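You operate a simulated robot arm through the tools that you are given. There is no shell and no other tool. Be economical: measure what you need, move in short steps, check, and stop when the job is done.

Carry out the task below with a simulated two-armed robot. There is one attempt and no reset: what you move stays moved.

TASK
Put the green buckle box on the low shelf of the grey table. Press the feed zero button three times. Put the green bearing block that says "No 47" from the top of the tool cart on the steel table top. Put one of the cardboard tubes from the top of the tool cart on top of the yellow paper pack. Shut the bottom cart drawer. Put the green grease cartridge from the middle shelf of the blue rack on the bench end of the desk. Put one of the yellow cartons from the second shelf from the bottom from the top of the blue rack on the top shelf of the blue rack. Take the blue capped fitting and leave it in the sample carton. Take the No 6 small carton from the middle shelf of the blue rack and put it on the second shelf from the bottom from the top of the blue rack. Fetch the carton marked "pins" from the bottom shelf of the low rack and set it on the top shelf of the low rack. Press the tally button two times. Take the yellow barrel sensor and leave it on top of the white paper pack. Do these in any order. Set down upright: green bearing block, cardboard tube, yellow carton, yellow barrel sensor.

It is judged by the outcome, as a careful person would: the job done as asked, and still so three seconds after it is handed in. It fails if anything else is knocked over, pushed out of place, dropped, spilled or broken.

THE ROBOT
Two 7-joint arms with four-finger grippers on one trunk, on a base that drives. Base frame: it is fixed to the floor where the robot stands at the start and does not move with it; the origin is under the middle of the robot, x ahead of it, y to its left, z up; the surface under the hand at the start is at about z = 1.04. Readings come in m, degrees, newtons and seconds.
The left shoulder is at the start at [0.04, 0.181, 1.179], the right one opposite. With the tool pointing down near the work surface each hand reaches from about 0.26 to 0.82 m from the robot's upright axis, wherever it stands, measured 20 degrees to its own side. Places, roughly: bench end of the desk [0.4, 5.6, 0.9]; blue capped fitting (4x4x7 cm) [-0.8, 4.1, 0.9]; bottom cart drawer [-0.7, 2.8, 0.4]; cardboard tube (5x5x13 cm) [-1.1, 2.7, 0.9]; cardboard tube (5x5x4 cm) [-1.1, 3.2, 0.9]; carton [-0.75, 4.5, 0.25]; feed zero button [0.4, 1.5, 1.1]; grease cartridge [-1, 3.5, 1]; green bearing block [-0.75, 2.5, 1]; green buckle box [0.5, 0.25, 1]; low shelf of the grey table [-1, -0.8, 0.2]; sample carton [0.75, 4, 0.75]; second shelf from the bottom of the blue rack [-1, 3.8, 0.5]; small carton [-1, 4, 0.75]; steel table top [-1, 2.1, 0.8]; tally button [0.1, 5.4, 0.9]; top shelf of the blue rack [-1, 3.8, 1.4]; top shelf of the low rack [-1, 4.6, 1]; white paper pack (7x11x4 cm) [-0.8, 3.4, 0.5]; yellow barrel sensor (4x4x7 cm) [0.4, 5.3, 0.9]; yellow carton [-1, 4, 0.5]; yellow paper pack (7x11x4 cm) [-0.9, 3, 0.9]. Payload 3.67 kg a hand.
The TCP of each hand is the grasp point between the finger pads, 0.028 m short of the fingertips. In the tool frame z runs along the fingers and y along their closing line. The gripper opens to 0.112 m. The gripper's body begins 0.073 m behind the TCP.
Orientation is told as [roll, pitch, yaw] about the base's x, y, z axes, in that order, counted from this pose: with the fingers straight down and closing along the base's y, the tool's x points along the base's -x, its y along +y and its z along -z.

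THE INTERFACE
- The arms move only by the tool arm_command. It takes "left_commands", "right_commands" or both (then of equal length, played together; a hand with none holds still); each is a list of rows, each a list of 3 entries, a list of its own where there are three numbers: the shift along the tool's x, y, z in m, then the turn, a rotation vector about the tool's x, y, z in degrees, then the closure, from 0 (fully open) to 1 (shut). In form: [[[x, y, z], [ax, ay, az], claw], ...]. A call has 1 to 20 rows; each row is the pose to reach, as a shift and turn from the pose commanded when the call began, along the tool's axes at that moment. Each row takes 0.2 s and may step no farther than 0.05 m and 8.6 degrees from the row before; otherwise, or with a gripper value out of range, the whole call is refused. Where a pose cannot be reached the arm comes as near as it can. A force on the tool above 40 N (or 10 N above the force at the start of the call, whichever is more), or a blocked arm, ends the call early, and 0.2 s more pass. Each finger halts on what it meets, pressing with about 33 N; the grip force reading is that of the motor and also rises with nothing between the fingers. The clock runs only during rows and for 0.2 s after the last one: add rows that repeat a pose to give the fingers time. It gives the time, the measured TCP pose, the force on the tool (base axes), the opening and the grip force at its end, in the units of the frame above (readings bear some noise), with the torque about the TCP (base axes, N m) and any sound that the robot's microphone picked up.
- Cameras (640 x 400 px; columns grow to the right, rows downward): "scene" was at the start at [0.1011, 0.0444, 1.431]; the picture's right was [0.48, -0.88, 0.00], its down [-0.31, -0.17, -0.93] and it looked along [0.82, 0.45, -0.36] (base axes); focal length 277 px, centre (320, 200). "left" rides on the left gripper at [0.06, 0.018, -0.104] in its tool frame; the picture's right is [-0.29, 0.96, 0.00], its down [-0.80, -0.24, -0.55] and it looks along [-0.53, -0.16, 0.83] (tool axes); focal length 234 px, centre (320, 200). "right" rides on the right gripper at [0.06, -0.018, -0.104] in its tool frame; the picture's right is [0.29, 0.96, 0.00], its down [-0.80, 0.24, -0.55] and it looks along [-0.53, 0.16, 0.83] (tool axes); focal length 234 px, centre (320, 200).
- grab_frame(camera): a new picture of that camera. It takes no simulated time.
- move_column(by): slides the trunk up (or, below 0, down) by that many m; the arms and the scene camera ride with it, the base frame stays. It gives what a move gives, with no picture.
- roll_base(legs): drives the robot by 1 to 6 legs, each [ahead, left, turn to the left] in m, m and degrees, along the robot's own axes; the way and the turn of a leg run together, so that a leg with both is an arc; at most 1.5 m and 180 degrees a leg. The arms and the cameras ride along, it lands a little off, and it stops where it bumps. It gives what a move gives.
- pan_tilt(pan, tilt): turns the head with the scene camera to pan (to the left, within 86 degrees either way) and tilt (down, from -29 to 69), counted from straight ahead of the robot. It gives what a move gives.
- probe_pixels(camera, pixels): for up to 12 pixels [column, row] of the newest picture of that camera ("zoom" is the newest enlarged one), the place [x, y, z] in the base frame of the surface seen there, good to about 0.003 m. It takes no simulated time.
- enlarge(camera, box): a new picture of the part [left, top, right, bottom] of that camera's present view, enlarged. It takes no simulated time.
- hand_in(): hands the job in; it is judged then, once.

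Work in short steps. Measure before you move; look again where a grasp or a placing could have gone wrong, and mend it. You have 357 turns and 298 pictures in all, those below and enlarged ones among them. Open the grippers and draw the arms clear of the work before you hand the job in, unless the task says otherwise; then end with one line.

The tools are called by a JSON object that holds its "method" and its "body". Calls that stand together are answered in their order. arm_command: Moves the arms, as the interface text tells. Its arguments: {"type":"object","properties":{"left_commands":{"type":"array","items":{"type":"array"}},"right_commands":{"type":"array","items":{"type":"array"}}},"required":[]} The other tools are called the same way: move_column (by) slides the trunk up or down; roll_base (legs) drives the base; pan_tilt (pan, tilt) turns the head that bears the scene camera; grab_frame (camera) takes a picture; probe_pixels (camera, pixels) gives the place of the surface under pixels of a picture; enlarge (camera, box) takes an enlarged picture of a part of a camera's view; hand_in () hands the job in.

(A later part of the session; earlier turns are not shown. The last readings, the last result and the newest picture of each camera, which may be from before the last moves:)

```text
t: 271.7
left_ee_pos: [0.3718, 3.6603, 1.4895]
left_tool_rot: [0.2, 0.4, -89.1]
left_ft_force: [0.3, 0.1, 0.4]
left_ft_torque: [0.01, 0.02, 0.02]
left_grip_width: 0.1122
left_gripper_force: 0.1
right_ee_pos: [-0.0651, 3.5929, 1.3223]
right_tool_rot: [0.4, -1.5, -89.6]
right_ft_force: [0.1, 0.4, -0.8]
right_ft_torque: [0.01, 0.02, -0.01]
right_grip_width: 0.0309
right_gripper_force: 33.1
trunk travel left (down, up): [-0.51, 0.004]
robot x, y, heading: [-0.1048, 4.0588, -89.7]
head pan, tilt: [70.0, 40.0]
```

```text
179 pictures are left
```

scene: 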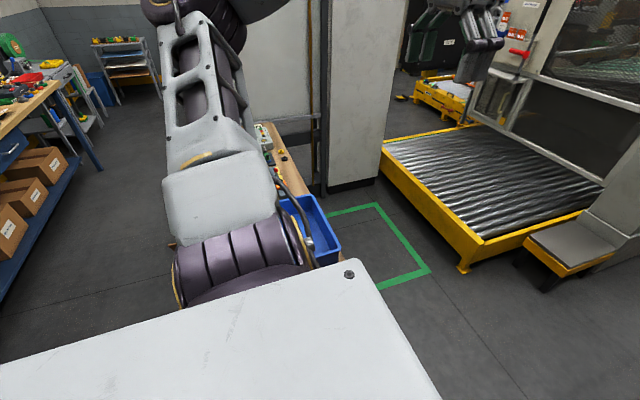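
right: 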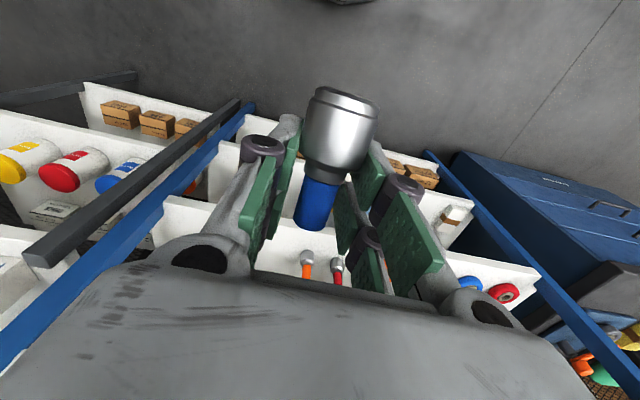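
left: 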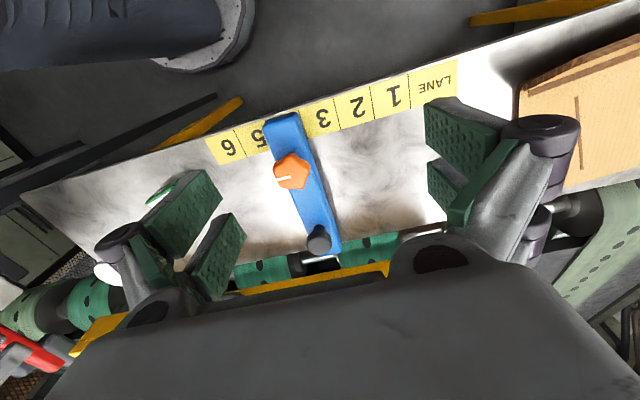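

The bench is behind the left arm in view. I continue to turn left 90° to face it.

{"method": "roll_base", "body": {"legs": [[0, 0, 89.5]]}}

{"method": "pan_tilt", "body": {"pan": 0, "tilt": 40}}

{"method": "grab_frame", "body": {"camera": "scene"}}

```text
t: 276.1
left_ee_pos: [0.3328, 4.5026, 1.4895]
left_tool_rot: [0.1, 0.5, -3.2]
left_ft_force: [-0.7, 0.7, 0.2]
left_ft_torque: [-0.03, 0.02, -0.01]
left_grip_width: 0.112
left_gripper_force: 0.1
right_ee_pos: [0.3665, 4.061, 1.3216]
right_tool_rot: [0.5, -1.4, -3.7]
right_ft_force: [0.4, 0.3, -0.4]
right_ft_torque: [0.01, -0.03, 0.02]
right_grip_width: 0.031
right_gripper_force: 33.0
trunk travel left (down, up): [-0.51, 0.004]
robot x, y, heading: [-0.0994, 4.0611, -3.6]
head pan, tilt: [70.0, 40.0]
```

```text
t: 277.5
left_ee_pos: [0.3319, 4.5022, 1.4882]
left_tool_rot: [0.2, 0.3, -3.1]
left_ft_force: [0.2, 0.2, -1.0]
left_ft_torque: [-0.01, -0.01, -0.03]
left_grip_width: 0.1122
left_gripper_force: 0.1
right_ee_pos: [0.3671, 4.0623, 1.3224]
right_tool_rot: [0.4, -1.4, -3.6]
right_ft_force: [-0.9, -0.3, -1.4]
right_ft_torque: [-0.01, -0.01, -0.01]
right_grip_width: 0.031
right_gripper_force: 32.8
trunk travel left (down, up): [-0.51, 0.004]
robot x, y, heading: [-0.0995, 4.0618, -3.5]
head pan, tilt: [0.0, 40.0]
```

```text
178 pictures are left
```

scene: 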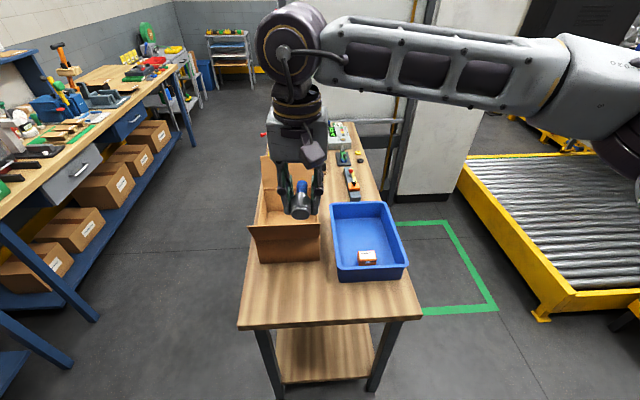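

The cardboard carton (open, at about (285,225)) is the sample carton, next to a blue tray. I probe and enlarge it.

{"method": "enlarge", "body": {"camera": "scene", "box": [230, 130, 420, 290]}}

{"method": "probe_pixels", "body": {"camera": "scene", "pixels": [[250, 226], [318, 223], [265, 180], [275, 215], [290, 245], [335, 300], [330, 200], [240, 318], [420, 310], [270, 195]]}}

```text
2.50 times, centred on (325, 210) of scene
```

zoom: 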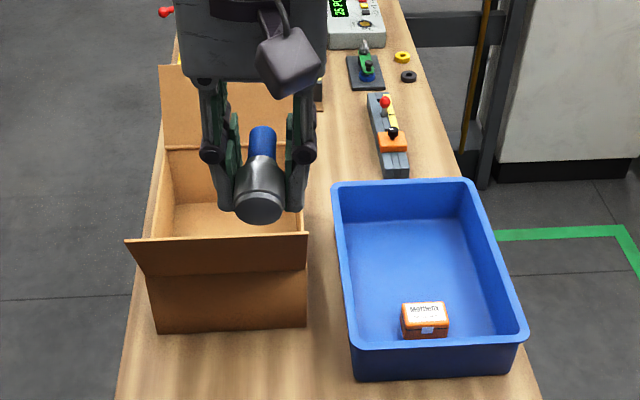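

```text
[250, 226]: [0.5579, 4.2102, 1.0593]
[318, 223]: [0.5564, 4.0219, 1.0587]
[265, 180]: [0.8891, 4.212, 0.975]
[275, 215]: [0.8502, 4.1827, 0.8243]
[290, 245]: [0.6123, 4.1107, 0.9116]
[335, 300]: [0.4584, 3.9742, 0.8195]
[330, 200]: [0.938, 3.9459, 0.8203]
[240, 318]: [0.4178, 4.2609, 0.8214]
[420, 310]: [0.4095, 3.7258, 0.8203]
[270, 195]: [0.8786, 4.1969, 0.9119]
```

Carton interior: x 0.62–0.87, y 4.02–4.21, floor 0.824, walls to ~0.97 (flap to 1.06). I roll ahead 0.17 and left 0.065, then reach over its centre.

{"method": "roll_base", "body": {"legs": [[0.17, 0.065, 0]]}}

{"method": "arm_command", "body": {"right_commands": [[[-0.045, 0, 0], [0, 0, 0], 0.9], [[-0.09, 0, 0], [0, 0, 0], 0.9], [[-0.135, 0, 0], [0, 0, 0], 0.9], [[-0.18, 0, 0], [0, 0, 0], 0.9], [[-0.205, 0, 0], [0, 0, 0], 0.9], [[-0.205, 0, 0.045], [0, 0, 0], 0.9], [[-0.205, 0, 0.09], [0, 0, 0], 0.9], [[-0.205, 0, 0.135], [0, 0, 0], 0.9], [[-0.205, 0, 0.17], [0, 0, 0], 0.9], [[-0.205, 0, 0.17], [0, 0, 0], 0.9]]}}

{"method": "grab_frame", "body": {"camera": "scene"}}

{"method": "grab_frame", "body": {"camera": "right"}}

```text
t: 279.0
left_ee_pos: [0.5018, 4.5517, 1.4922]
left_tool_rot: [0.2, 0.2, -3.6]
left_ft_force: [0.1, -0.2, -0.2]
left_ft_torque: [0.04, -0.04, -0.05]
left_grip_width: 0.1117
left_gripper_force: 0.1
right_ee_pos: [0.5353, 4.1131, 1.3236]
right_tool_rot: [0.5, -1.5, -3.9]
right_ft_force: [0.3, 0.5, -0.6]
right_ft_torque: [-0.01, -0.05, 0.01]
right_grip_width: 0.0309
right_gripper_force: 33.5
trunk travel left (down, up): [-0.51, 0.004]
robot x, y, heading: [0.0723, 4.1162, -3.9]
head pan, tilt: [0.0, 40.0]
```

```text
t: 281.2
left_ee_pos: [0.5071, 4.5532, 1.4896]
left_tool_rot: [0.3, 0.4, -3.5]
left_ft_force: [0.0, 0.5, 0.3]
left_ft_torque: [0.01, -0.01, 0.02]
left_grip_width: 0.112
left_gripper_force: 0.0
right_ee_pos: [0.7502, 4.101, 1.1538]
right_tool_rot: [0.4, -1.4, -3.9]
right_ft_force: [-0.1, -0.1, -0.5]
right_ft_torque: [0.0, 0.0, 0.01]
right_grip_width: 0.0312
right_gripper_force: 32.7
trunk travel left (down, up): [-0.51, 0.004]
robot x, y, heading: [0.0731, 4.1138, -4.0]
head pan, tilt: [0.0, 40.0]
```

```text
176 pictures are left
```

scene: 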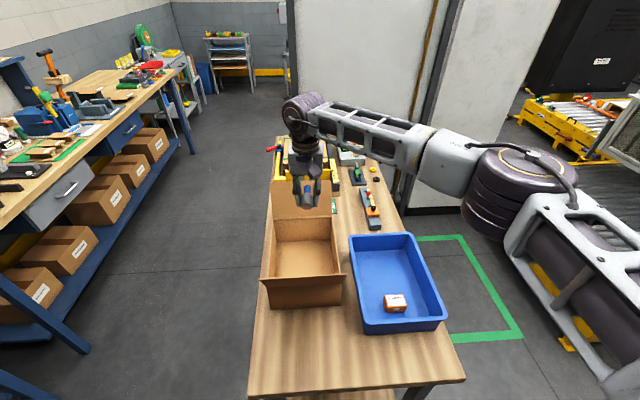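

```text
175 pictures are left
```

right: 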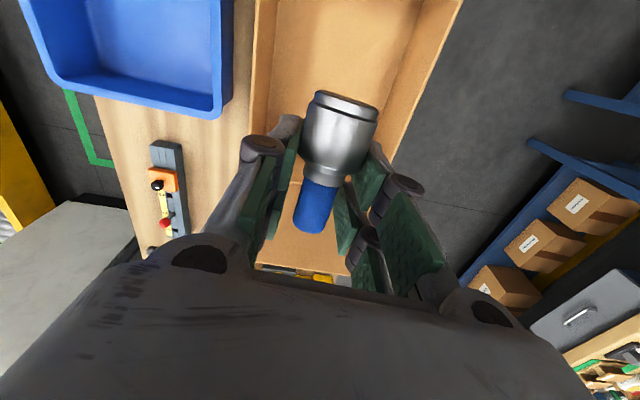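

I probe the box interior again from here.

{"method": "probe_pixels", "body": {"camera": "scene", "pixels": [[305, 265], [305, 240], [280, 245], [330, 245], [303, 285], [300, 215], [345, 277], [262, 282], [275, 210], [333, 210]]}}

```text
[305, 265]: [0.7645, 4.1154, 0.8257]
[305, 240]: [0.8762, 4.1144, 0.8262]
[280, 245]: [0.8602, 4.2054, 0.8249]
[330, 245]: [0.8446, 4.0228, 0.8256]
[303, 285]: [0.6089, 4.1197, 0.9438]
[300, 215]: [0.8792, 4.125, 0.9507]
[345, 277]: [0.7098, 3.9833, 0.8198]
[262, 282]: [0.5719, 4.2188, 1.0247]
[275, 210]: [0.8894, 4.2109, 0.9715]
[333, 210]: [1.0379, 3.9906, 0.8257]
```

Centred over the box. I lower to z≈0.87 inside.

{"method": "arm_command", "body": {"right_commands": [[[0, 0.013, 0.045], [0, 0, 0], 0.9], [[0, 0.013, 0.09], [0, 0, 0], 0.9], [[0, 0.013, 0.135], [0, 0, 0], 0.9], [[0, 0.013, 0.18], [0, 0, 0], 0.9], [[0, 0.013, 0.225], [0, 0, 0], 0.9], [[0, 0.013, 0.26], [0, 0, 0], 0.9], [[0, 0.013, 0.277], [0, 0, 0], 0.9], [[0, 0.013, 0.277], [0, 0, 0], 0.9]]}}

{"method": "grab_frame", "body": {"camera": "right"}}

```text
t: 283.0
left_ee_pos: [0.5069, 4.5532, 1.4895]
left_tool_rot: [0.2, 0.3, -3.5]
left_ft_force: [0.4, 0.0, -0.7]
left_ft_torque: [0.0, -0.03, 0.0]
left_grip_width: 0.1123
left_gripper_force: 0.0
right_ee_pos: [0.7511, 4.1128, 0.8901]
right_tool_rot: [0.4, -1.3, -3.9]
right_ft_force: [0.3, 0.4, -1.1]
right_ft_torque: [-0.04, -0.03, -0.02]
right_grip_width: 0.031
right_gripper_force: 33.4
right hand out of reach, approached as far as the arm can: row 7, 8
trunk travel left (down, up): [-0.51, 0.004]
robot x, y, heading: [0.071, 4.1127, -4.0]
head pan, tilt: [0.0, 40.0]
```

```text
174 pictures are left
```

right: 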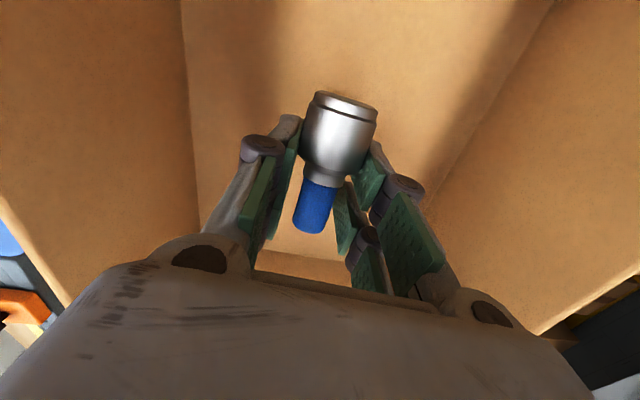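

Reach limit at 0.89; I lower the column 2.6 cm, then open gently.

{"method": "move_column", "body": {"by": -0.026}}

{"method": "arm_command", "body": {"right_commands": [[[0, 0, 0], [0, 0, 0], 0.8], [[0, 0, 0], [0, 0, 0], 0.7], [[0, 0, 0], [0, 0, 0], 0.55], [[0, 0, 0], [0, 0, 0], 0.5], [[0, 0, 0], [0, 0, 0], 0.5]]}}

{"method": "grab_frame", "body": {"camera": "right"}}

```text
t: 283.7
left_ee_pos: [0.5066, 4.555, 1.4638]
left_tool_rot: [0.2, 0.3, -3.5]
left_ft_force: [0.0, -0.4, 0.0]
left_ft_torque: [-0.02, 0.01, -0.04]
left_grip_width: 0.112
left_gripper_force: 0.0
right_ee_pos: [0.751, 4.1121, 0.8664]
right_tool_rot: [0.3, -1.4, -3.9]
right_ft_force: [-0.2, -0.6, -0.3]
right_ft_torque: [0.0, -0.05, -0.03]
right_grip_width: 0.031
right_gripper_force: 32.5
trunk travel left (down, up): [-0.484, 0.03]
robot x, y, heading: [0.0735, 4.1146, -4.1]
head pan, tilt: [0.0, 40.0]
```

```text
t: 284.9
left_ee_pos: [0.5061, 4.5538, 1.4648]
left_tool_rot: [0.1, 0.4, -3.5]
left_ft_force: [-0.6, -0.1, 0.0]
left_ft_torque: [0.01, 0.05, 0.01]
left_grip_width: 0.1116
left_gripper_force: 0.1
right_ee_pos: [0.7503, 4.1133, 0.8661]
right_tool_rot: [0.5, -1.5, -3.9]
right_ft_force: [-1.0, -0.3, 0.0]
right_ft_torque: [-0.05, 0.01, -0.01]
right_grip_width: 0.056
right_gripper_force: 0.0
trunk travel left (down, up): [-0.484, 0.03]
robot x, y, heading: [0.0758, 4.1127, -3.8]
head pan, tilt: [0.0, 40.0]
```

```text
173 pictures are left
```

right: 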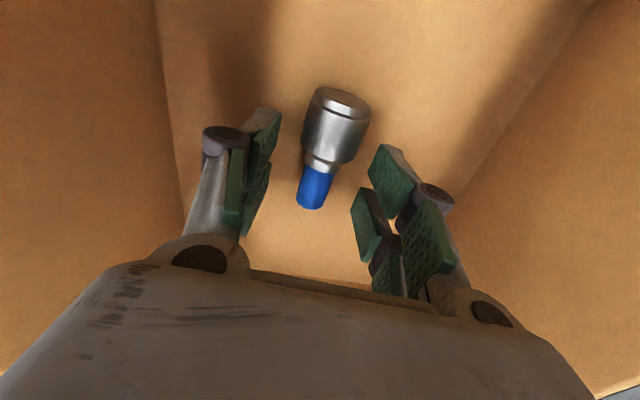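

The fitting lies in the sample carton. I raise the hand straight up out of the box and draw it back.

{"method": "arm_command", "body": {"right_commands": [[[0, 0, -0.045], [0, 0, 0], 0.5], [[0, 0, -0.09], [0, 0, 0], 0.5], [[0, 0, -0.135], [0, 0, 0], 0.5], [[0, 0, -0.18], [0, 0, 0], 0.5], [[0, 0, -0.225], [0, 0, 0], 0.5], [[0, 0, -0.27], [0, 0, 0], 0.5], [[0, 0, -0.315], [0, 0, 0], 0.5], [[0, 0, -0.36], [0, 0, 0], 0.5], [[0, 0, -0.405], [0, 0, 0], 0.5], [[0.045, 0, -0.42], [0, 0, 0], 0.3], [[0.09, 0, -0.42], [0, 0, 0], 0], [[0.135, 0, -0.42], [0, 0, 0], 0], [[0.18, 0, -0.42], [0, 0, 0], 0], [[0.225, 0, -0.42], [0, 0, 0], 0], [[0.26, 0, -0.42], [0, 0, 0], 0]]}}

{"method": "roll_base", "body": {"legs": [[-0.17, 0, 0]]}}

{"method": "pan_tilt", "body": {"pan": 50, "tilt": 30}}

{"method": "grab_frame", "body": {"camera": "scene"}}

```text
t: 288.1
left_ee_pos: [0.5051, 4.5535, 1.4647]
left_tool_rot: [0.2, 0.4, -3.5]
left_ft_force: [0.3, 0.3, -0.7]
left_ft_torque: [-0.04, -0.04, -0.01]
left_grip_width: 0.1119
left_gripper_force: 0.0
right_ee_pos: [0.4776, 4.1282, 1.2838]
right_tool_rot: [0.3, -1.4, -3.9]
right_ft_force: [0.4, 0.1, 0.1]
right_ft_torque: [0.01, 0.0, 0.01]
right_grip_width: 0.1122
right_gripper_force: 0.0
trunk travel left (down, up): [-0.484, 0.03]
robot x, y, heading: [0.0697, 4.1109, -3.8]
head pan, tilt: [0.0, 40.0]
```

```text
t: 289.6
left_ee_pos: [0.341, 4.5647, 1.4633]
left_tool_rot: [0.1, 0.6, -3.5]
left_ft_force: [0.4, 0.6, 0.7]
left_ft_torque: [0.01, 0.04, 0.02]
left_grip_width: 0.1119
left_gripper_force: 0.1
right_ee_pos: [0.3137, 4.1398, 1.282]
right_tool_rot: [0.4, -1.2, -4.1]
right_ft_force: [0.3, -0.5, -0.7]
right_ft_torque: [-0.02, 0.06, 0.01]
right_grip_width: 0.1122
right_gripper_force: 0.0
trunk travel left (down, up): [-0.484, 0.03]
robot x, y, heading: [-0.0968, 4.1245, -4.0]
head pan, tilt: [0.0, 40.0]
```

```text
t: 290.8
left_ee_pos: [0.3374, 4.5656, 1.4642]
left_tool_rot: [0.2, 0.5, -3.5]
left_ft_force: [-0.4, -0.5, 0.7]
left_ft_torque: [0.02, 0.02, -0.05]
left_grip_width: 0.1121
left_gripper_force: 0.0
right_ee_pos: [0.3107, 4.1392, 1.2834]
right_tool_rot: [0.4, -1.3, -4.0]
right_ft_force: [-0.5, 0.7, -0.3]
right_ft_torque: [0.0, 0.05, 0.0]
right_grip_width: 0.112
right_gripper_force: 0.0
trunk travel left (down, up): [-0.484, 0.03]
robot x, y, heading: [-0.0981, 4.1283, -4.4]
head pan, tilt: [50.0, 30.0]
```

```text
172 pictures are left
```

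scene: 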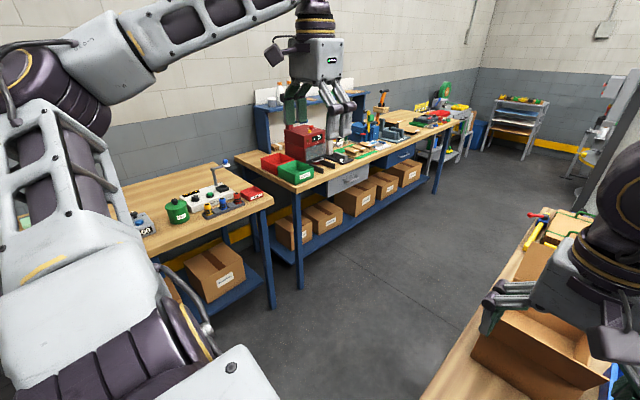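

The desks are along the wall at left. I strafe left 0.35 m, then turn left to face them.

{"method": "roll_base", "body": {"legs": [[0, 0.35, 0], [0, 0, 94]]}}

{"method": "pan_tilt", "body": {"pan": 0, "tilt": 30}}

{"method": "grab_frame", "body": {"camera": "scene"}}

```text
t: 297.6
left_ee_pos: [-0.5406, 4.8908, 1.4643]
left_tool_rot: [0.2, 0.4, 90.3]
left_ft_force: [0.1, -1.1, 0.8]
left_ft_torque: [-0.01, 0.03, -0.02]
left_grip_width: 0.112
left_gripper_force: 0.0
right_ee_pos: [-0.1156, 4.892, 1.2828]
right_tool_rot: [0.4, -1.4, 89.8]
right_ft_force: [-0.1, 0.7, 0.5]
right_ft_torque: [0.01, -0.02, 0.0]
right_grip_width: 0.1118
right_gripper_force: 0.1
trunk travel left (down, up): [-0.484, 0.03]
robot x, y, heading: [-0.0773, 4.4845, 89.9]
head pan, tilt: [50.0, 30.0]
```

```text
t: 298.8
left_ee_pos: [-0.5405, 4.8907, 1.4641]
left_tool_rot: [0.3, 0.4, 90.3]
left_ft_force: [-0.1, 0.4, 0.7]
left_ft_torque: [0.04, 0.02, 0.01]
left_grip_width: 0.1122
left_gripper_force: 0.0
right_ee_pos: [-0.1154, 4.8933, 1.2836]
right_tool_rot: [0.4, -1.4, 90.0]
right_ft_force: [-0.4, -0.2, -0.8]
right_ft_torque: [-0.02, 0.04, -0.02]
right_grip_width: 0.1119
right_gripper_force: 0.0
trunk travel left (down, up): [-0.484, 0.03]
robot x, y, heading: [-0.0732, 4.4881, 89.8]
head pan, tilt: [0.0, 30.0]
```

```text
171 pictures are left
```

scene: 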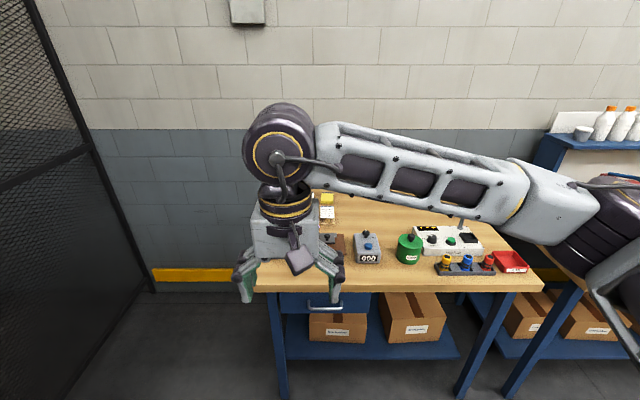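

The desk shows a tally counter at (367,247) and three barrel sensors in a holder near (467,263). I enlarge.

{"method": "enlarge", "body": {"camera": "scene", "box": [310, 180, 550, 300]}}

{"method": "probe_pixels", "body": {"camera": "scene", "pixels": [[255, 288], [540, 290], [530, 245], [368, 235], [367, 258], [445, 258], [467, 260], [410, 245], [440, 240], [510, 260], [400, 285], [345, 215]]}}

```text
2.67 times, centred on (430, 240) of scene
```

zoom: 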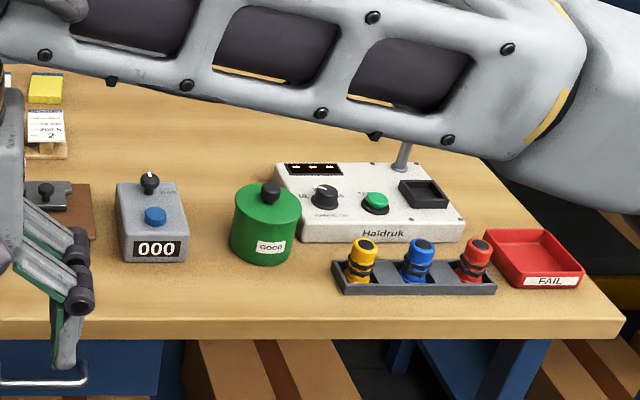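

```text
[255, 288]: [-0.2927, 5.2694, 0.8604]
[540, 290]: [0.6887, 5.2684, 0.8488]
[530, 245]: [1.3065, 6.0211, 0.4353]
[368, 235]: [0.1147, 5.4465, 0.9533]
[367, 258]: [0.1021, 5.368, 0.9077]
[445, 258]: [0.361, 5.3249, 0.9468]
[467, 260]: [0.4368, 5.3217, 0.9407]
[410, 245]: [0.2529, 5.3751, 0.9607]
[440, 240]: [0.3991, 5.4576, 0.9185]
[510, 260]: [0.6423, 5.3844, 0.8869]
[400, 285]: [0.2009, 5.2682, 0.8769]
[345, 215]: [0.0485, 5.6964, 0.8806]
```

I probe the tally button (zoom (155,216)) and the yellow sensor.

{"method": "probe_pixels", "body": {"camera": "zoom", "pixels": [[155, 214], [150, 219], [162, 212], [130, 195], [180, 195], [130, 228], [180, 228], [150, 180], [362, 243], [360, 262], [362, 280], [340, 290]]}}

```text
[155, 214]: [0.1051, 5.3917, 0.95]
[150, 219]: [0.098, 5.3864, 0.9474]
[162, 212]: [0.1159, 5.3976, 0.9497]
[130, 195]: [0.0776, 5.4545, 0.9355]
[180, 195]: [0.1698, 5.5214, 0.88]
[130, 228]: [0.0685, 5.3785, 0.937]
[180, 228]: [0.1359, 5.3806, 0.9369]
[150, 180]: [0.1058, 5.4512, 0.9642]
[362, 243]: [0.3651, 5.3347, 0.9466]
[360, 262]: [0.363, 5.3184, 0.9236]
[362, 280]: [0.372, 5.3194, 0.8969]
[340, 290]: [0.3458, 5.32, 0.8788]
```

Button top is at (0.105,5.392,0.95), on the box top facing up. I roll ahead 0.3 m and bring the closed right hand above it.

{"method": "roll_base", "body": {"legs": [[0.3, 0, 0]]}}

{"method": "arm_command", "body": {"right_commands": [[[-0.03, -0.035, 0], [0, 1.4, 0], 0.5], [[-0.06, -0.07, 0], [0, 1.4, 0], 1], [[-0.09, -0.105, 0], [0, 1.4, 0], 1], [[-0.12, -0.14, 0.02], [0, 1.4, 0], 1], [[-0.15, -0.175, 0.04], [0, 1.4, 0], 1], [[-0.18, -0.21, 0.06], [0, 1.4, 0], 1], [[-0.2, -0.22, 0.1], [0, 1.4, 0], 1], [[-0.2, -0.22, 0.145], [0, 1.4, 0], 1], [[-0.2, -0.22, 0.19], [0, 1.4, 0], 1], [[-0.2, -0.22, 0.22], [0, 1.4, 0], 1], [[-0.2, -0.22, 0.22], [0, 1.4, 0], 1]]}}

{"method": "grab_frame", "body": {"camera": "scene"}}

{"method": "grab_frame", "body": {"camera": "right"}}

```text
t: 300.9
left_ee_pos: [-0.5362, 5.2014, 1.466]
left_tool_rot: [0.2, 0.2, 89.9]
left_ft_force: [-0.5, -0.2, 0.3]
left_ft_torque: [0.05, 0.0, 0.0]
left_grip_width: 0.1119
left_gripper_force: 0.0
right_ee_pos: [-0.1102, 5.2001, 1.2845]
right_tool_rot: [0.4, -1.5, 89.4]
right_ft_force: [-0.6, 0.2, 0.9]
right_ft_torque: [0.02, 0.02, 0.01]
right_grip_width: 0.1119
right_gripper_force: 0.0
trunk travel left (down, up): [-0.484, 0.03]
robot x, y, heading: [-0.0706, 4.7984, 89.2]
head pan, tilt: [0.0, 30.0]
```

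```text
refused: row 4 steps farther than a row can; nothing moved
```

```text
169 pictures are left
```

scene: 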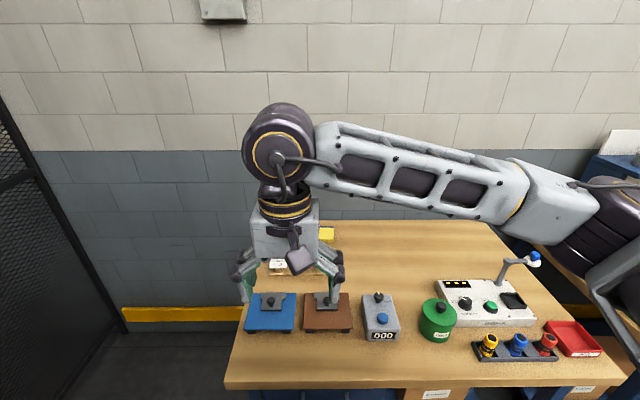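

```text
168 pictures are left
```

right: 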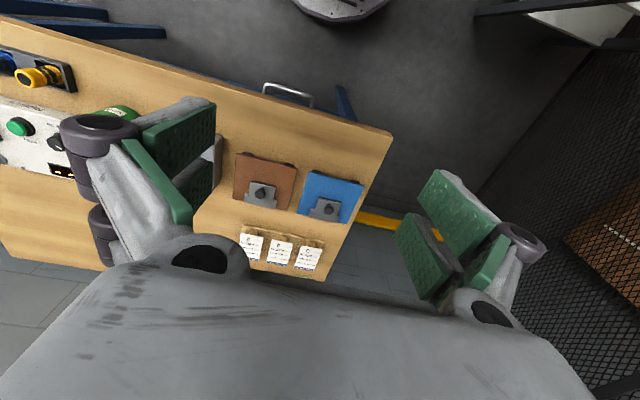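

The open desk top behind the tester is where the cartridge can go later. I resend the move over the tally button in finer steps.

{"method": "probe_pixels", "body": {"camera": "scene", "pixels": [[383, 317], [378, 320], [388, 316], [382, 323], [378, 296], [382, 334], [488, 340], [487, 352], [440, 250], [420, 230], [480, 260], [550, 300]]}}

{"method": "arm_command", "body": {"right_commands": [[[-0.027, -0.03, 0], [0, 1.4, 0], 0.5], [[-0.055, -0.06, 0], [0, 1.4, 0], 1], [[-0.083, -0.09, 0], [0, 1.4, 0], 1], [[-0.11, -0.12, 0], [0, 1.4, 0], 1], [[-0.138, -0.15, 0.01], [0, 1.4, 0], 1], [[-0.165, -0.18, 0.02], [0, 1.4, 0], 1], [[-0.18, -0.2, 0.05], [0, 1.4, 0], 1], [[-0.194, -0.213, 0.09], [0, 1.4, 0], 1], [[-0.194, -0.213, 0.135], [0, 1.4, 0], 1], [[-0.194, -0.213, 0.18], [0, 1.4, 0], 1], [[-0.194, -0.213, 0.22], [0, 1.4, 0], 1], [[-0.194, -0.213, 0.22], [0, 1.4, 0], 1]]}}

{"method": "grab_frame", "body": {"camera": "right"}}

```text
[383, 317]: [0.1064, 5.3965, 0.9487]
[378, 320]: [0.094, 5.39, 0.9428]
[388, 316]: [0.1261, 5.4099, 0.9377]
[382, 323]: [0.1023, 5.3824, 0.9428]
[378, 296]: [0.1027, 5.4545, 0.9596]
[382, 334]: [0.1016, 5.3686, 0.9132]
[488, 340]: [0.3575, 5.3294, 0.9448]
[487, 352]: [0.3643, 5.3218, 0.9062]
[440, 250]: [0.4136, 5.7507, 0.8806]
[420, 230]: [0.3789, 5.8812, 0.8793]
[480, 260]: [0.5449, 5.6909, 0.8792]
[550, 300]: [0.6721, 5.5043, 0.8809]
```

```text
t: 303.5
left_ee_pos: [-0.5355, 5.2035, 1.4649]
left_tool_rot: [0.2, 0.3, 89.9]
left_ft_force: [-0.4, 0.3, 1.6]
left_ft_torque: [0.0, 0.01, 0.01]
left_grip_width: 0.1119
left_gripper_force: 0.0
right_ee_pos: [0.1052, 5.397, 1.0656]
right_tool_rot: [0.5, 0.0, 89.4]
right_ft_force: [0.5, 0.8, -0.2]
right_ft_torque: [0.02, -0.02, 0.0]
right_grip_width: 0.0001
right_gripper_force: 33.5
trunk travel left (down, up): [-0.484, 0.03]
robot x, y, heading: [-0.0699, 4.7954, 89.5]
head pan, tilt: [0.0, 30.0]
```

```text
167 pictures are left
```

right: 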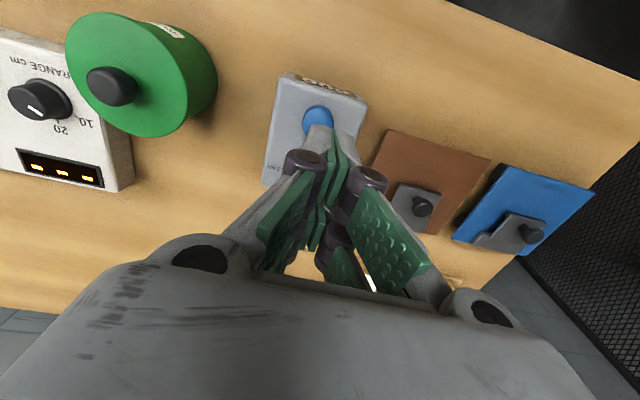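

Aligned over the button. I descend to just above it and then press by small steps.

{"method": "arm_command", "body": {"right_commands": [[[0, 0.0, 0.04], [0, 0, 0], 1], [[0, 0, 0.075], [0, 0, 0], 1], [[0, 0, 0.083], [0, 0, 0], 1], [[0, 0, 0.087], [0, 0, 0], 1], [[0, 0, 0.09], [0, 0, 0], 1], [[0, 0, 0.09], [0, 0, 0], 1]]}}

```text
t: 304.9
left_ee_pos: [-0.5366, 5.2027, 1.4643]
left_tool_rot: [0.2, 0.3, 90.0]
left_ft_force: [0.1, -0.5, 0.4]
left_ft_torque: [0.0, -0.03, -0.02]
left_grip_width: 0.1119
left_gripper_force: 0.1
right_ee_pos: [0.1021, 5.3994, 0.9761]
right_tool_rot: [0.5, 0.0, 89.5]
right_ft_force: [-0.2, -0.5, 0.1]
right_ft_torque: [-0.03, 0.0, 0.0]
right_grip_width: 0.0
right_gripper_force: 33.0
trunk travel left (down, up): [-0.484, 0.03]
robot x, y, heading: [-0.0713, 4.7926, 89.4]
head pan, tilt: [0.0, 30.0]
```

No contact yet at tip ≈0.948; I continue in 2 mm steps.

{"method": "arm_command", "body": {"right_commands": [[[0.003, -0.002, 0.003], [0, 0, 0], 1], [[0.003, -0.002, 0.006], [0, 0, 0], 1], [[0.003, -0.002, 0.006], [0, 0, 0], 1]]}}

```text
t: 305.7
left_ee_pos: [-0.5355, 5.2038, 1.4654]
left_tool_rot: [0.2, 0.4, 89.9]
left_ft_force: [-0.1, -0.7, -0.8]
left_ft_torque: [-0.03, 0.0, -0.03]
left_grip_width: 0.112
left_gripper_force: 0.0
right_ee_pos: [0.1037, 5.3957, 0.9698]
right_tool_rot: [0.5, -0.1, 89.4]
right_ft_force: [1.9, 1.5, 2.2]
right_ft_torque: [-0.02, -0.07, -0.01]
right_grip_width: 0.006
right_gripper_force: 35.5
trunk travel left (down, up): [-0.484, 0.03]
robot x, y, heading: [-0.0696, 4.7947, 89.7]
head pan, tilt: [0.0, 30.0]
```

Light contact begins. A bit further.

{"method": "arm_command", "body": {"right_commands": [[[0, 0, 0.002], [0, 0, 0], 1], [[0, 0, 0.004], [0, 0, 0], 1], [[0, 0, 0.006], [0, 0, 0], 1]]}}

```text
t: 306.5
left_ee_pos: [-0.5359, 5.2012, 1.4654]
left_tool_rot: [0.1, 0.3, 90.0]
left_ft_force: [0.3, 0.2, -0.2]
left_ft_torque: [0.01, 0.01, -0.01]
left_grip_width: 0.1118
left_gripper_force: 0.0
right_ee_pos: [0.1047, 5.3963, 0.9657]
right_tool_rot: [0.5, -0.1, 89.4]
right_ft_force: [0.4, -0.8, 11.8]
right_ft_torque: [-0.02, -0.01, 0.0]
right_grip_width: 0.006
right_gripper_force: 35.9
trunk travel left (down, up): [-0.484, 0.03]
robot x, y, heading: [-0.0715, 4.7971, 89.4]
head pan, tilt: [0.0, 30.0]
heard: click
```

One click. I lift 2 cm, check the counter.

{"method": "arm_command", "body": {"right_commands": [[[0, 0, -0.01], [0, 0, 0], 1], [[0, 0, -0.02], [0, 0, 0], 1], [[0, 0, -0.02], [0, 0, 0], 1]]}}

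{"method": "enlarge", "body": {"camera": "scene", "box": [340, 270, 440, 360]}}

```text
t: 307.3
left_ee_pos: [-0.5358, 5.2034, 1.4647]
left_tool_rot: [0.3, 0.3, 90.0]
left_ft_force: [-0.4, -0.9, 0.0]
left_ft_torque: [-0.03, -0.01, 0.03]
left_grip_width: 0.112
left_gripper_force: 0.1
right_ee_pos: [0.1049, 5.3971, 0.9847]
right_tool_rot: [0.3, 0.1, 89.5]
right_ft_force: [0.0, 0.3, 0.5]
right_ft_torque: [0.03, -0.01, 0.02]
right_grip_width: 0.0002
right_gripper_force: 36.0
trunk travel left (down, up): [-0.484, 0.03]
robot x, y, heading: [-0.0707, 4.7983, 89.1]
head pan, tilt: [0.0, 30.0]
```

```text
4.44 times, centred on (390, 315) of scene
```

zoom: 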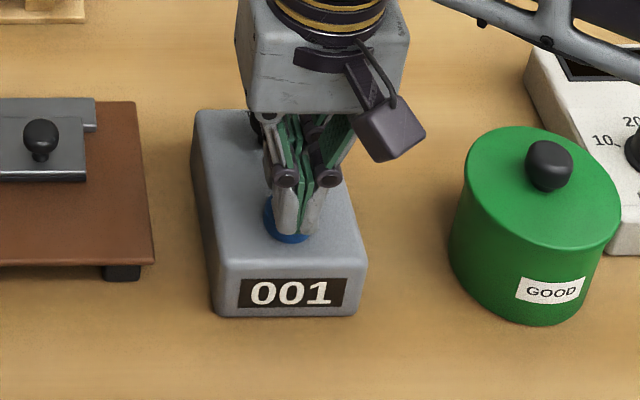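

Counter reads 001. Second press.

{"method": "arm_command", "body": {"right_commands": [[[0, 0, 0.01], [0, 0, 0], 1], [[0, 0, 0.017], [0, 0, 0], 1], [[0, 0, 0.02], [0, 0, 0], 1], [[0, 0, 0.021], [0, 0, 0], 1], [[0, 0, 0.01], [0, 0, 0], 1], [[0, 0, -0.02], [0, 0, 0], 1], [[0, 0, -0.06], [0, 0, 0], 1], [[0, 0, -0.1], [0, 0, 0], 1]]}}

{"method": "enlarge", "body": {"camera": "scene", "box": [340, 270, 580, 380]}}

```text
t: 309.1
left_ee_pos: [-0.5355, 5.2037, 1.4642]
left_tool_rot: [0.2, 0.3, 89.8]
left_ft_force: [0.8, 0.4, 0.4]
left_ft_torque: [0.01, 0.02, 0.0]
left_grip_width: 0.1119
left_gripper_force: 0.1
right_ee_pos: [0.1066, 5.3938, 1.0833]
right_tool_rot: [0.3, 0.1, 89.5]
right_ft_force: [-0.5, 0.1, 0.8]
right_ft_torque: [0.02, -0.01, 0.0]
right_grip_width: 0.0002
right_gripper_force: 35.8
trunk travel left (down, up): [-0.484, 0.03]
robot x, y, heading: [-0.0713, 4.7964, 89.3]
head pan, tilt: [0.0, 30.0]
heard: click
```

```text
2.67 times, centred on (460, 325) of scene
```

zoom: 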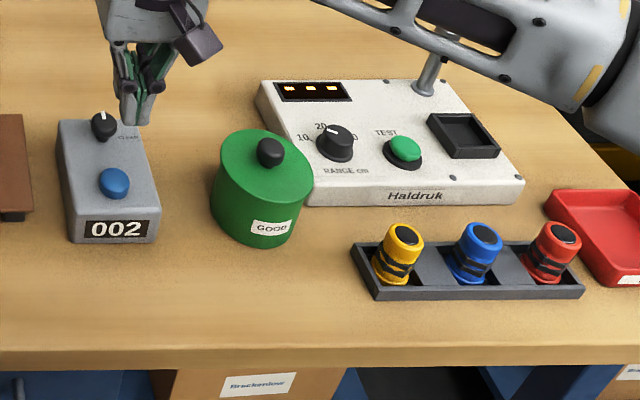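

Counter 002: tally done. Next the yellow sensor, which must stay upright, so I'll grip it with a horizontal tool. I retract the hand, then reposition the base and column.

{"method": "arm_command", "body": {"right_commands": [[[0.02, 0.01, -0.04], [0, 0, 0], 0.8], [[0.06, 0.03, -0.05], [0, 0, 0], 0.5], [[0.1, 0.05, -0.06], [0, 0, 0], 0.3], [[0.14, 0.07, -0.07], [0, 0, 0], 0], [[0.18, 0.09, -0.08], [0, 0, 0], 0], [[0.2, 0.12, -0.08], [0, 0, 0], 0]]}}

{"method": "roll_base", "body": {"legs": [[-0.1, -0.37, 0]]}}

{"method": "move_column", "body": {"by": -0.25}}

{"method": "grab_frame", "body": {"camera": "scene"}}

```text
t: 310.5
left_ee_pos: [-0.5382, 5.2041, 1.4637]
left_tool_rot: [0.0, 0.3, 89.8]
left_ft_force: [-0.4, 0.6, 0.0]
left_ft_torque: [-0.04, -0.02, 0.01]
left_grip_width: 0.1118
left_gripper_force: 0.1
right_ee_pos: [-0.0166, 5.1977, 1.164]
right_tool_rot: [0.3, 0.0, 89.4]
right_ft_force: [0.7, 0.5, -1.0]
right_ft_torque: [0.02, -0.07, 0.0]
right_grip_width: 0.1122
right_gripper_force: 0.0
trunk travel left (down, up): [-0.484, 0.03]
robot x, y, heading: [-0.0713, 4.7967, 89.8]
head pan, tilt: [0.0, 30.0]
```

```text
t: 312.9
left_ee_pos: [-0.175, 5.1002, 1.4645]
left_tool_rot: [0.1, 0.4, 89.8]
left_ft_force: [-0.6, 0.8, 0.7]
left_ft_torque: [0.03, -0.03, -0.03]
left_grip_width: 0.1121
left_gripper_force: 0.1
right_ee_pos: [0.3463, 5.0937, 1.1643]
right_tool_rot: [0.3, 0.0, 89.4]
right_ft_force: [-0.3, 0.8, 0.5]
right_ft_torque: [0.02, -0.03, -0.05]
right_grip_width: 0.1119
right_gripper_force: 0.0
trunk travel left (down, up): [-0.484, 0.03]
robot x, y, heading: [0.2931, 4.6896, 89.2]
head pan, tilt: [0.0, 30.0]
```

```text
t: 315.5
left_ee_pos: [-0.1724, 5.0992, 1.2151]
left_tool_rot: [0.2, 0.3, 89.8]
left_ft_force: [0.1, 0.0, 0.6]
left_ft_torque: [0.0, 0.01, 0.01]
left_grip_width: 0.1122
left_gripper_force: 0.1
right_ee_pos: [0.3463, 5.093, 0.9151]
right_tool_rot: [0.4, 0.0, 89.4]
right_ft_force: [-0.5, -0.9, -0.9]
right_ft_torque: [0.0, 0.01, -0.02]
right_grip_width: 0.1122
right_gripper_force: 0.0
trunk travel left (down, up): [-0.234, 0.28]
robot x, y, heading: [0.2899, 4.6891, 89.6]
head pan, tilt: [0.0, 30.0]
```

```text
164 pictures are left
```

scene: 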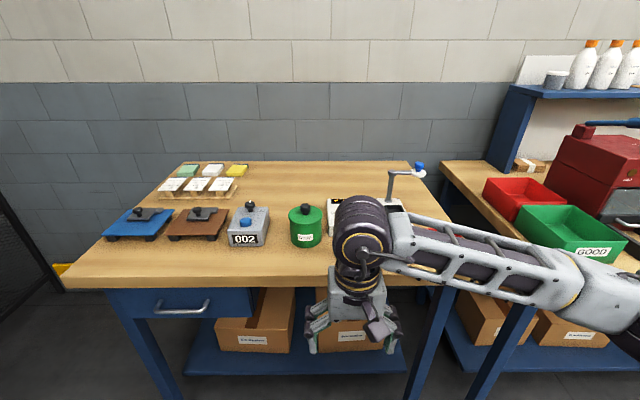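

I pitch the hand horizontal while moving forward and up, so the wrist keeps clear of the robot's body.

{"method": "arm_command", "body": {"right_commands": [[[-0.01, 0, -0.03], [0, -6, 0], 0], [[-0.02, 0, -0.06], [0, -14, 0], 0], [[-0.03, 0, -0.09], [0, -22, 0], 0], [[-0.04, 0, -0.12], [0, -30, 0], 0], [[-0.055, 0, -0.14], [0, -38, 0], 0], [[-0.07, 0, -0.14], [0, -46, 0], 0], [[-0.085, 0, -0.14], [0, -54, 0], 0], [[-0.1, 0, -0.14], [0, -62, 0], 0], [[-0.115, 0, -0.14], [0, -70, 0], 0], [[-0.13, 0, -0.14], [0, -78, 0], 0], [[-0.14, 0, -0.14], [0, -86, 0], 0], [[-0.14, 0, -0.14], [0, -87, 0], 0]]}}

{"method": "grab_frame", "body": {"camera": "scene"}}

{"method": "grab_frame", "body": {"camera": "right"}}

```text
t: 318.1
left_ee_pos: [-0.1714, 5.0975, 1.2156]
left_tool_rot: [0.3, 0.2, 89.8]
left_ft_force: [-0.1, -0.5, 0.2]
left_ft_torque: [0.05, 0.03, 0.0]
left_grip_width: 0.1119
left_gripper_force: 0.1
right_ee_pos: [0.3518, 5.2331, 1.0532]
right_tool_rot: [8.8, -87.0, 80.7]
right_ft_force: [-0.2, -0.4, 1.2]
right_ft_torque: [0.0, 0.0, 0.0]
right_grip_width: 0.1119
right_gripper_force: 0.0
trunk travel left (down, up): [-0.234, 0.28]
robot x, y, heading: [0.2935, 4.6966, 89.6]
head pan, tilt: [0.0, 30.0]
```

```text
163 pictures are left
```

scene: 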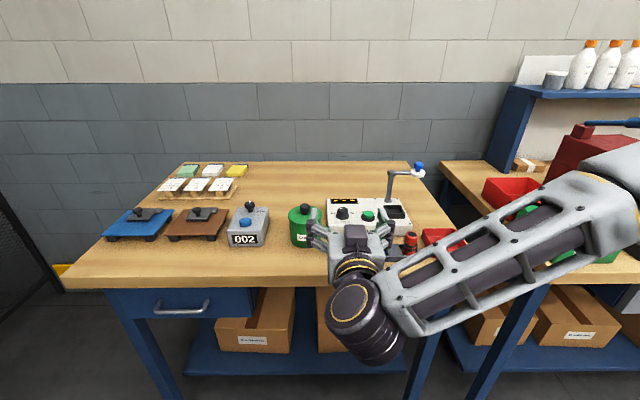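

```text
162 pictures are left
```

right: 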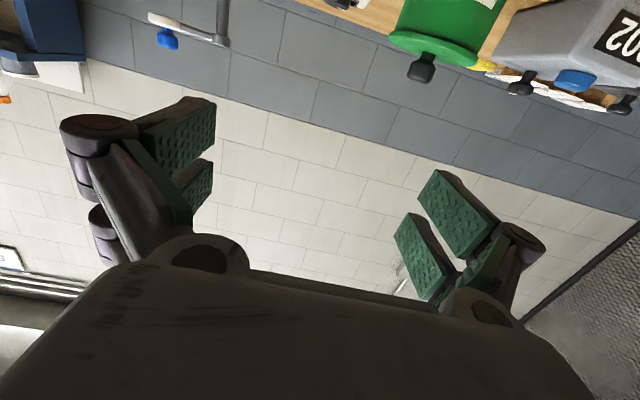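

Horizontal pose is good. I narrow the fingers to 6 cm and roll ahead 0.10 m above the sensor, then check with the right camera.

{"method": "arm_command", "body": {"right_commands": [[[0, 0, 0], [0, 0, 0], 0.3], [[0, 0, 0], [0, 0, 0], 0.46], [[0, 0, 0], [0, 0, 0], 0.46]]}}

{"method": "roll_base", "body": {"legs": [[0.06, -0.01, 0]]}}

{"method": "grab_frame", "body": {"camera": "right"}}

```text
t: 318.9
left_ee_pos: [-0.1728, 5.0993, 1.214]
left_tool_rot: [0.2, 0.4, 89.8]
left_ft_force: [0.3, 0.2, -0.4]
left_ft_torque: [0.02, -0.02, 0.0]
left_grip_width: 0.1122
left_gripper_force: 0.0
right_ee_pos: [0.3504, 5.2342, 1.0533]
right_tool_rot: [6.8, -87.0, 82.6]
right_ft_force: [0.3, -0.8, 0.5]
right_ft_torque: [-0.03, 0.0, 0.01]
right_grip_width: 0.0603
right_gripper_force: 0.1
trunk travel left (down, up): [-0.234, 0.28]
robot x, y, heading: [0.2973, 4.69, 89.4]
head pan, tilt: [0.0, 30.0]
```

```text
t: 319.8
left_ee_pos: [-0.1619, 5.1588, 1.2147]
left_tool_rot: [0.2, 0.4, 89.8]
left_ft_force: [0.5, 0.8, -0.1]
left_ft_torque: [-0.05, 0.04, -0.03]
left_grip_width: 0.1119
left_gripper_force: 0.0
right_ee_pos: [0.3608, 5.2943, 1.052]
right_tool_rot: [7.1, -86.8, 82.3]
right_ft_force: [0.7, 0.8, -0.2]
right_ft_torque: [0.02, -0.01, 0.01]
right_grip_width: 0.0602
right_gripper_force: 0.1
trunk travel left (down, up): [-0.234, 0.28]
robot x, y, heading: [0.3005, 4.7505, 89.5]
head pan, tilt: [0.0, 30.0]
```

```text
161 pictures are left
```

right: 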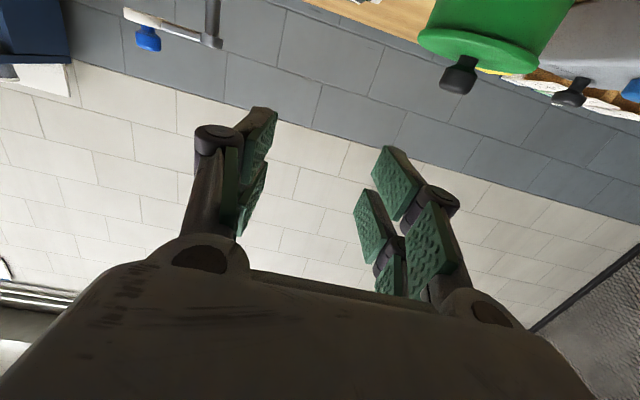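

The camera doesn't see the sensor from above; I'll approach from the front. I back 6 cm and lower the column 11 cm.

{"method": "roll_base", "body": {"legs": [[-0.07, 0, 0]]}}

{"method": "move_column", "body": {"by": -0.112}}

{"method": "grab_frame", "body": {"camera": "right"}}

```text
t: 320.9
left_ee_pos: [-0.1645, 5.0889, 1.2154]
left_tool_rot: [0.2, 0.2, 89.8]
left_ft_force: [0.4, -0.8, 0.8]
left_ft_torque: [0.05, -0.03, 0.03]
left_grip_width: 0.112
left_gripper_force: 0.1
right_ee_pos: [0.3574, 5.2229, 1.0543]
right_tool_rot: [7.2, -87.1, 82.4]
right_ft_force: [-0.2, -0.3, -0.6]
right_ft_torque: [-0.01, -0.01, 0.02]
right_grip_width: 0.0603
right_gripper_force: 0.1
trunk travel left (down, up): [-0.234, 0.28]
robot x, y, heading: [0.3031, 4.6811, 89.4]
head pan, tilt: [0.0, 30.0]
```

```text
t: 322.3
left_ee_pos: [-0.1635, 5.0894, 1.1021]
left_tool_rot: [0.1, 0.2, 90.0]
left_ft_force: [0.3, -0.7, 0.8]
left_ft_torque: [0.03, 0.01, 0.02]
left_grip_width: 0.1119
left_gripper_force: 0.0
right_ee_pos: [0.3584, 5.225, 0.9414]
right_tool_rot: [7.3, -87.0, 82.1]
right_ft_force: [0.2, -0.3, -0.6]
right_ft_torque: [0.03, 0.0, 0.02]
right_grip_width: 0.0605
right_gripper_force: 0.1
trunk travel left (down, up): [-0.122, 0.392]
robot x, y, heading: [0.3022, 4.6798, 89.5]
head pan, tilt: [0.0, 30.0]
```

```text
160 pictures are left
```

right: 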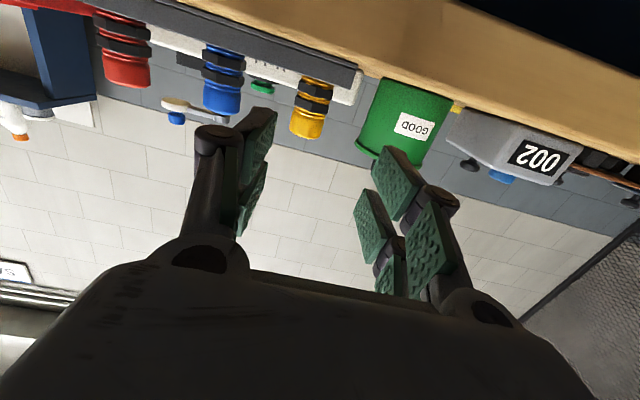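

The yellow sensor is seen at (310,105) between the fingers. I probe it.

{"method": "probe_pixels", "body": {"camera": "right", "pixels": [[312, 105], [297, 100], [327, 105], [305, 132], [315, 78], [290, 62], [220, 85], [330, 75], [280, 50]]}}

```text
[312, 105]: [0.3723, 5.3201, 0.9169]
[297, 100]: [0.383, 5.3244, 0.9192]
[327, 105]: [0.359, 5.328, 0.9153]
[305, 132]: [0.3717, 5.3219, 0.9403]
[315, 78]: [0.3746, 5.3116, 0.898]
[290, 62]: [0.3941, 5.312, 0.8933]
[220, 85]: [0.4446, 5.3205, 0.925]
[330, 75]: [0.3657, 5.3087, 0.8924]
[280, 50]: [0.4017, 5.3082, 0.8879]
```

Sensor centre ≈(0.371,5.337), tray wall top ≈0.898. I strafe 1.3 cm right and roll ahead 7 cm, checking before the rest.

{"method": "roll_base", "body": {"legs": [[0.0, -0.013, 0], [0.07, 0, 0]]}}

{"method": "grab_frame", "body": {"camera": "right"}}

```text
t: 323.7
left_ee_pos: [-0.1493, 5.161, 1.1013]
left_tool_rot: [0.3, 0.5, 89.8]
left_ft_force: [0.4, 0.2, 0.4]
left_ft_torque: [-0.05, 0.0, 0.02]
left_grip_width: 0.1121
left_gripper_force: 0.1
right_ee_pos: [0.3727, 5.2941, 0.939]
right_tool_rot: [7.2, -86.7, 82.3]
right_ft_force: [0.0, 0.7, -0.3]
right_ft_torque: [0.03, 0.01, 0.0]
right_grip_width: 0.0606
right_gripper_force: 0.0
trunk travel left (down, up): [-0.122, 0.392]
robot x, y, heading: [0.3136, 4.7536, 89.6]
head pan, tilt: [0.0, 30.0]
```

```text
159 pictures are left
```

right: 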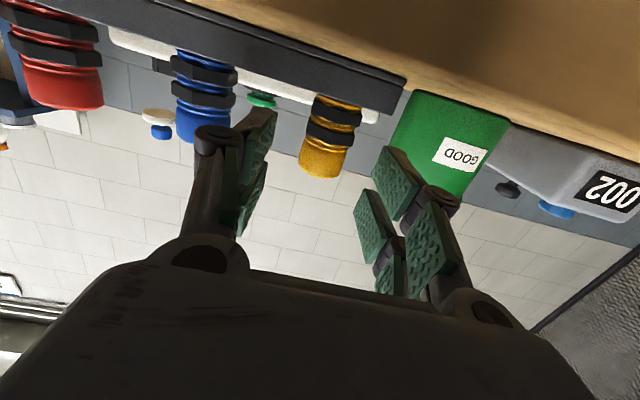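

Centred. I roll ahead the last 4.2 cm and close.

{"method": "roll_base", "body": {"legs": [[0.042, 0, 0]]}}

{"method": "grab_frame", "body": {"camera": "right"}}

```text
t: 324.6
left_ee_pos: [-0.1498, 5.2017, 1.1013]
left_tool_rot: [0.3, 0.5, 89.8]
left_ft_force: [-0.6, 0.5, -0.4]
left_ft_torque: [-0.08, 0.02, 0.03]
left_grip_width: 0.1122
left_gripper_force: 0.1
right_ee_pos: [0.3718, 5.3354, 0.9396]
right_tool_rot: [6.7, -86.8, 82.8]
right_ft_force: [-0.3, 0.3, -0.2]
right_ft_torque: [0.03, 0.04, -0.02]
right_grip_width: 0.0602
right_gripper_force: 0.0
trunk travel left (down, up): [-0.122, 0.392]
robot x, y, heading: [0.3153, 4.7923, 89.4]
head pan, tilt: [0.0, 30.0]
```

```text
158 pictures are left
```

right: 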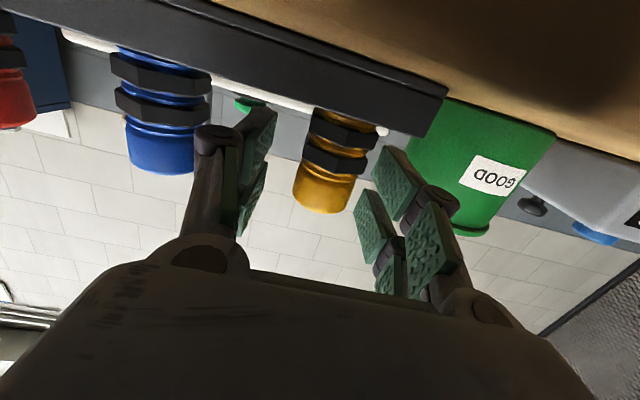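

I close on the sensor and lift it 10 cm.

{"method": "arm_command", "body": {"right_commands": [[[0, 0, 0.003], [0, 0, 0], 0.6], [[0, 0, 0.003], [0, 0, 0], 0.75], [[0, 0, 0.003], [0, 0, 0], 0.85], [[0, 0, 0.003], [0, 0, 0], 0.9], [[0, 0, 0.003], [0, 0, 0], 0.9], [[-0.02, 0, 0.003], [0, 0, 0], 0.9], [[-0.05, 0, 0.003], [0, 0, 0], 0.9], [[-0.08, 0, 0.003], [0, 0, 0], 0.9], [[-0.1, 0, 0.003], [0, 0, 0], 0.9], [[-0.1, 0, 0.003], [0, 0, 0], 0.9]]}}

{"method": "grab_frame", "body": {"camera": "right"}}

{"method": "grab_frame", "body": {"camera": "scene"}}

```text
t: 326.8
left_ee_pos: [-0.1495, 5.1987, 1.1016]
left_tool_rot: [0.2, 0.4, 89.9]
left_ft_force: [-1.0, -0.1, -0.5]
left_ft_torque: [0.02, 0.03, -0.02]
left_grip_width: 0.1118
left_gripper_force: 0.0
right_ee_pos: [0.3737, 5.3441, 1.0403]
right_tool_rot: [7.1, -86.9, 82.4]
right_ft_force: [0.1, -0.5, -0.5]
right_ft_torque: [-0.03, 0.02, 0.01]
right_grip_width: 0.0313
right_gripper_force: 33.0
trunk travel left (down, up): [-0.122, 0.392]
robot x, y, heading: [0.3106, 4.7932, 89.2]
head pan, tilt: [0.0, 30.0]
```

```text
157 pictures are left
```

right: 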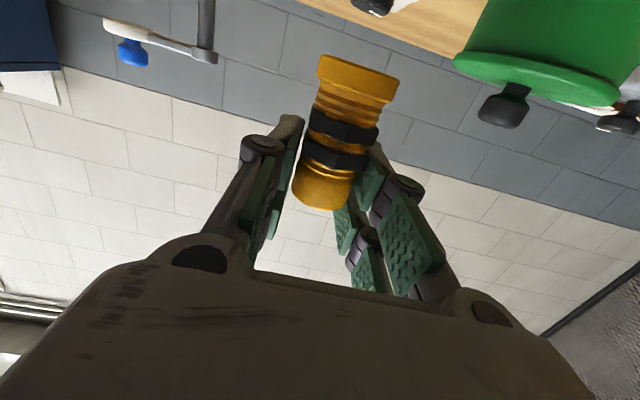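

```text
156 pictures are left
```

scene: 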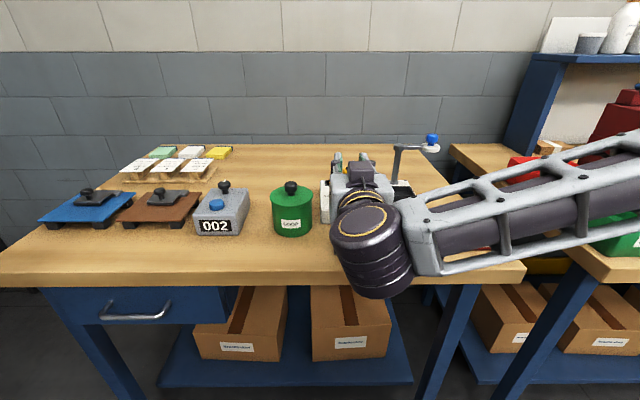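

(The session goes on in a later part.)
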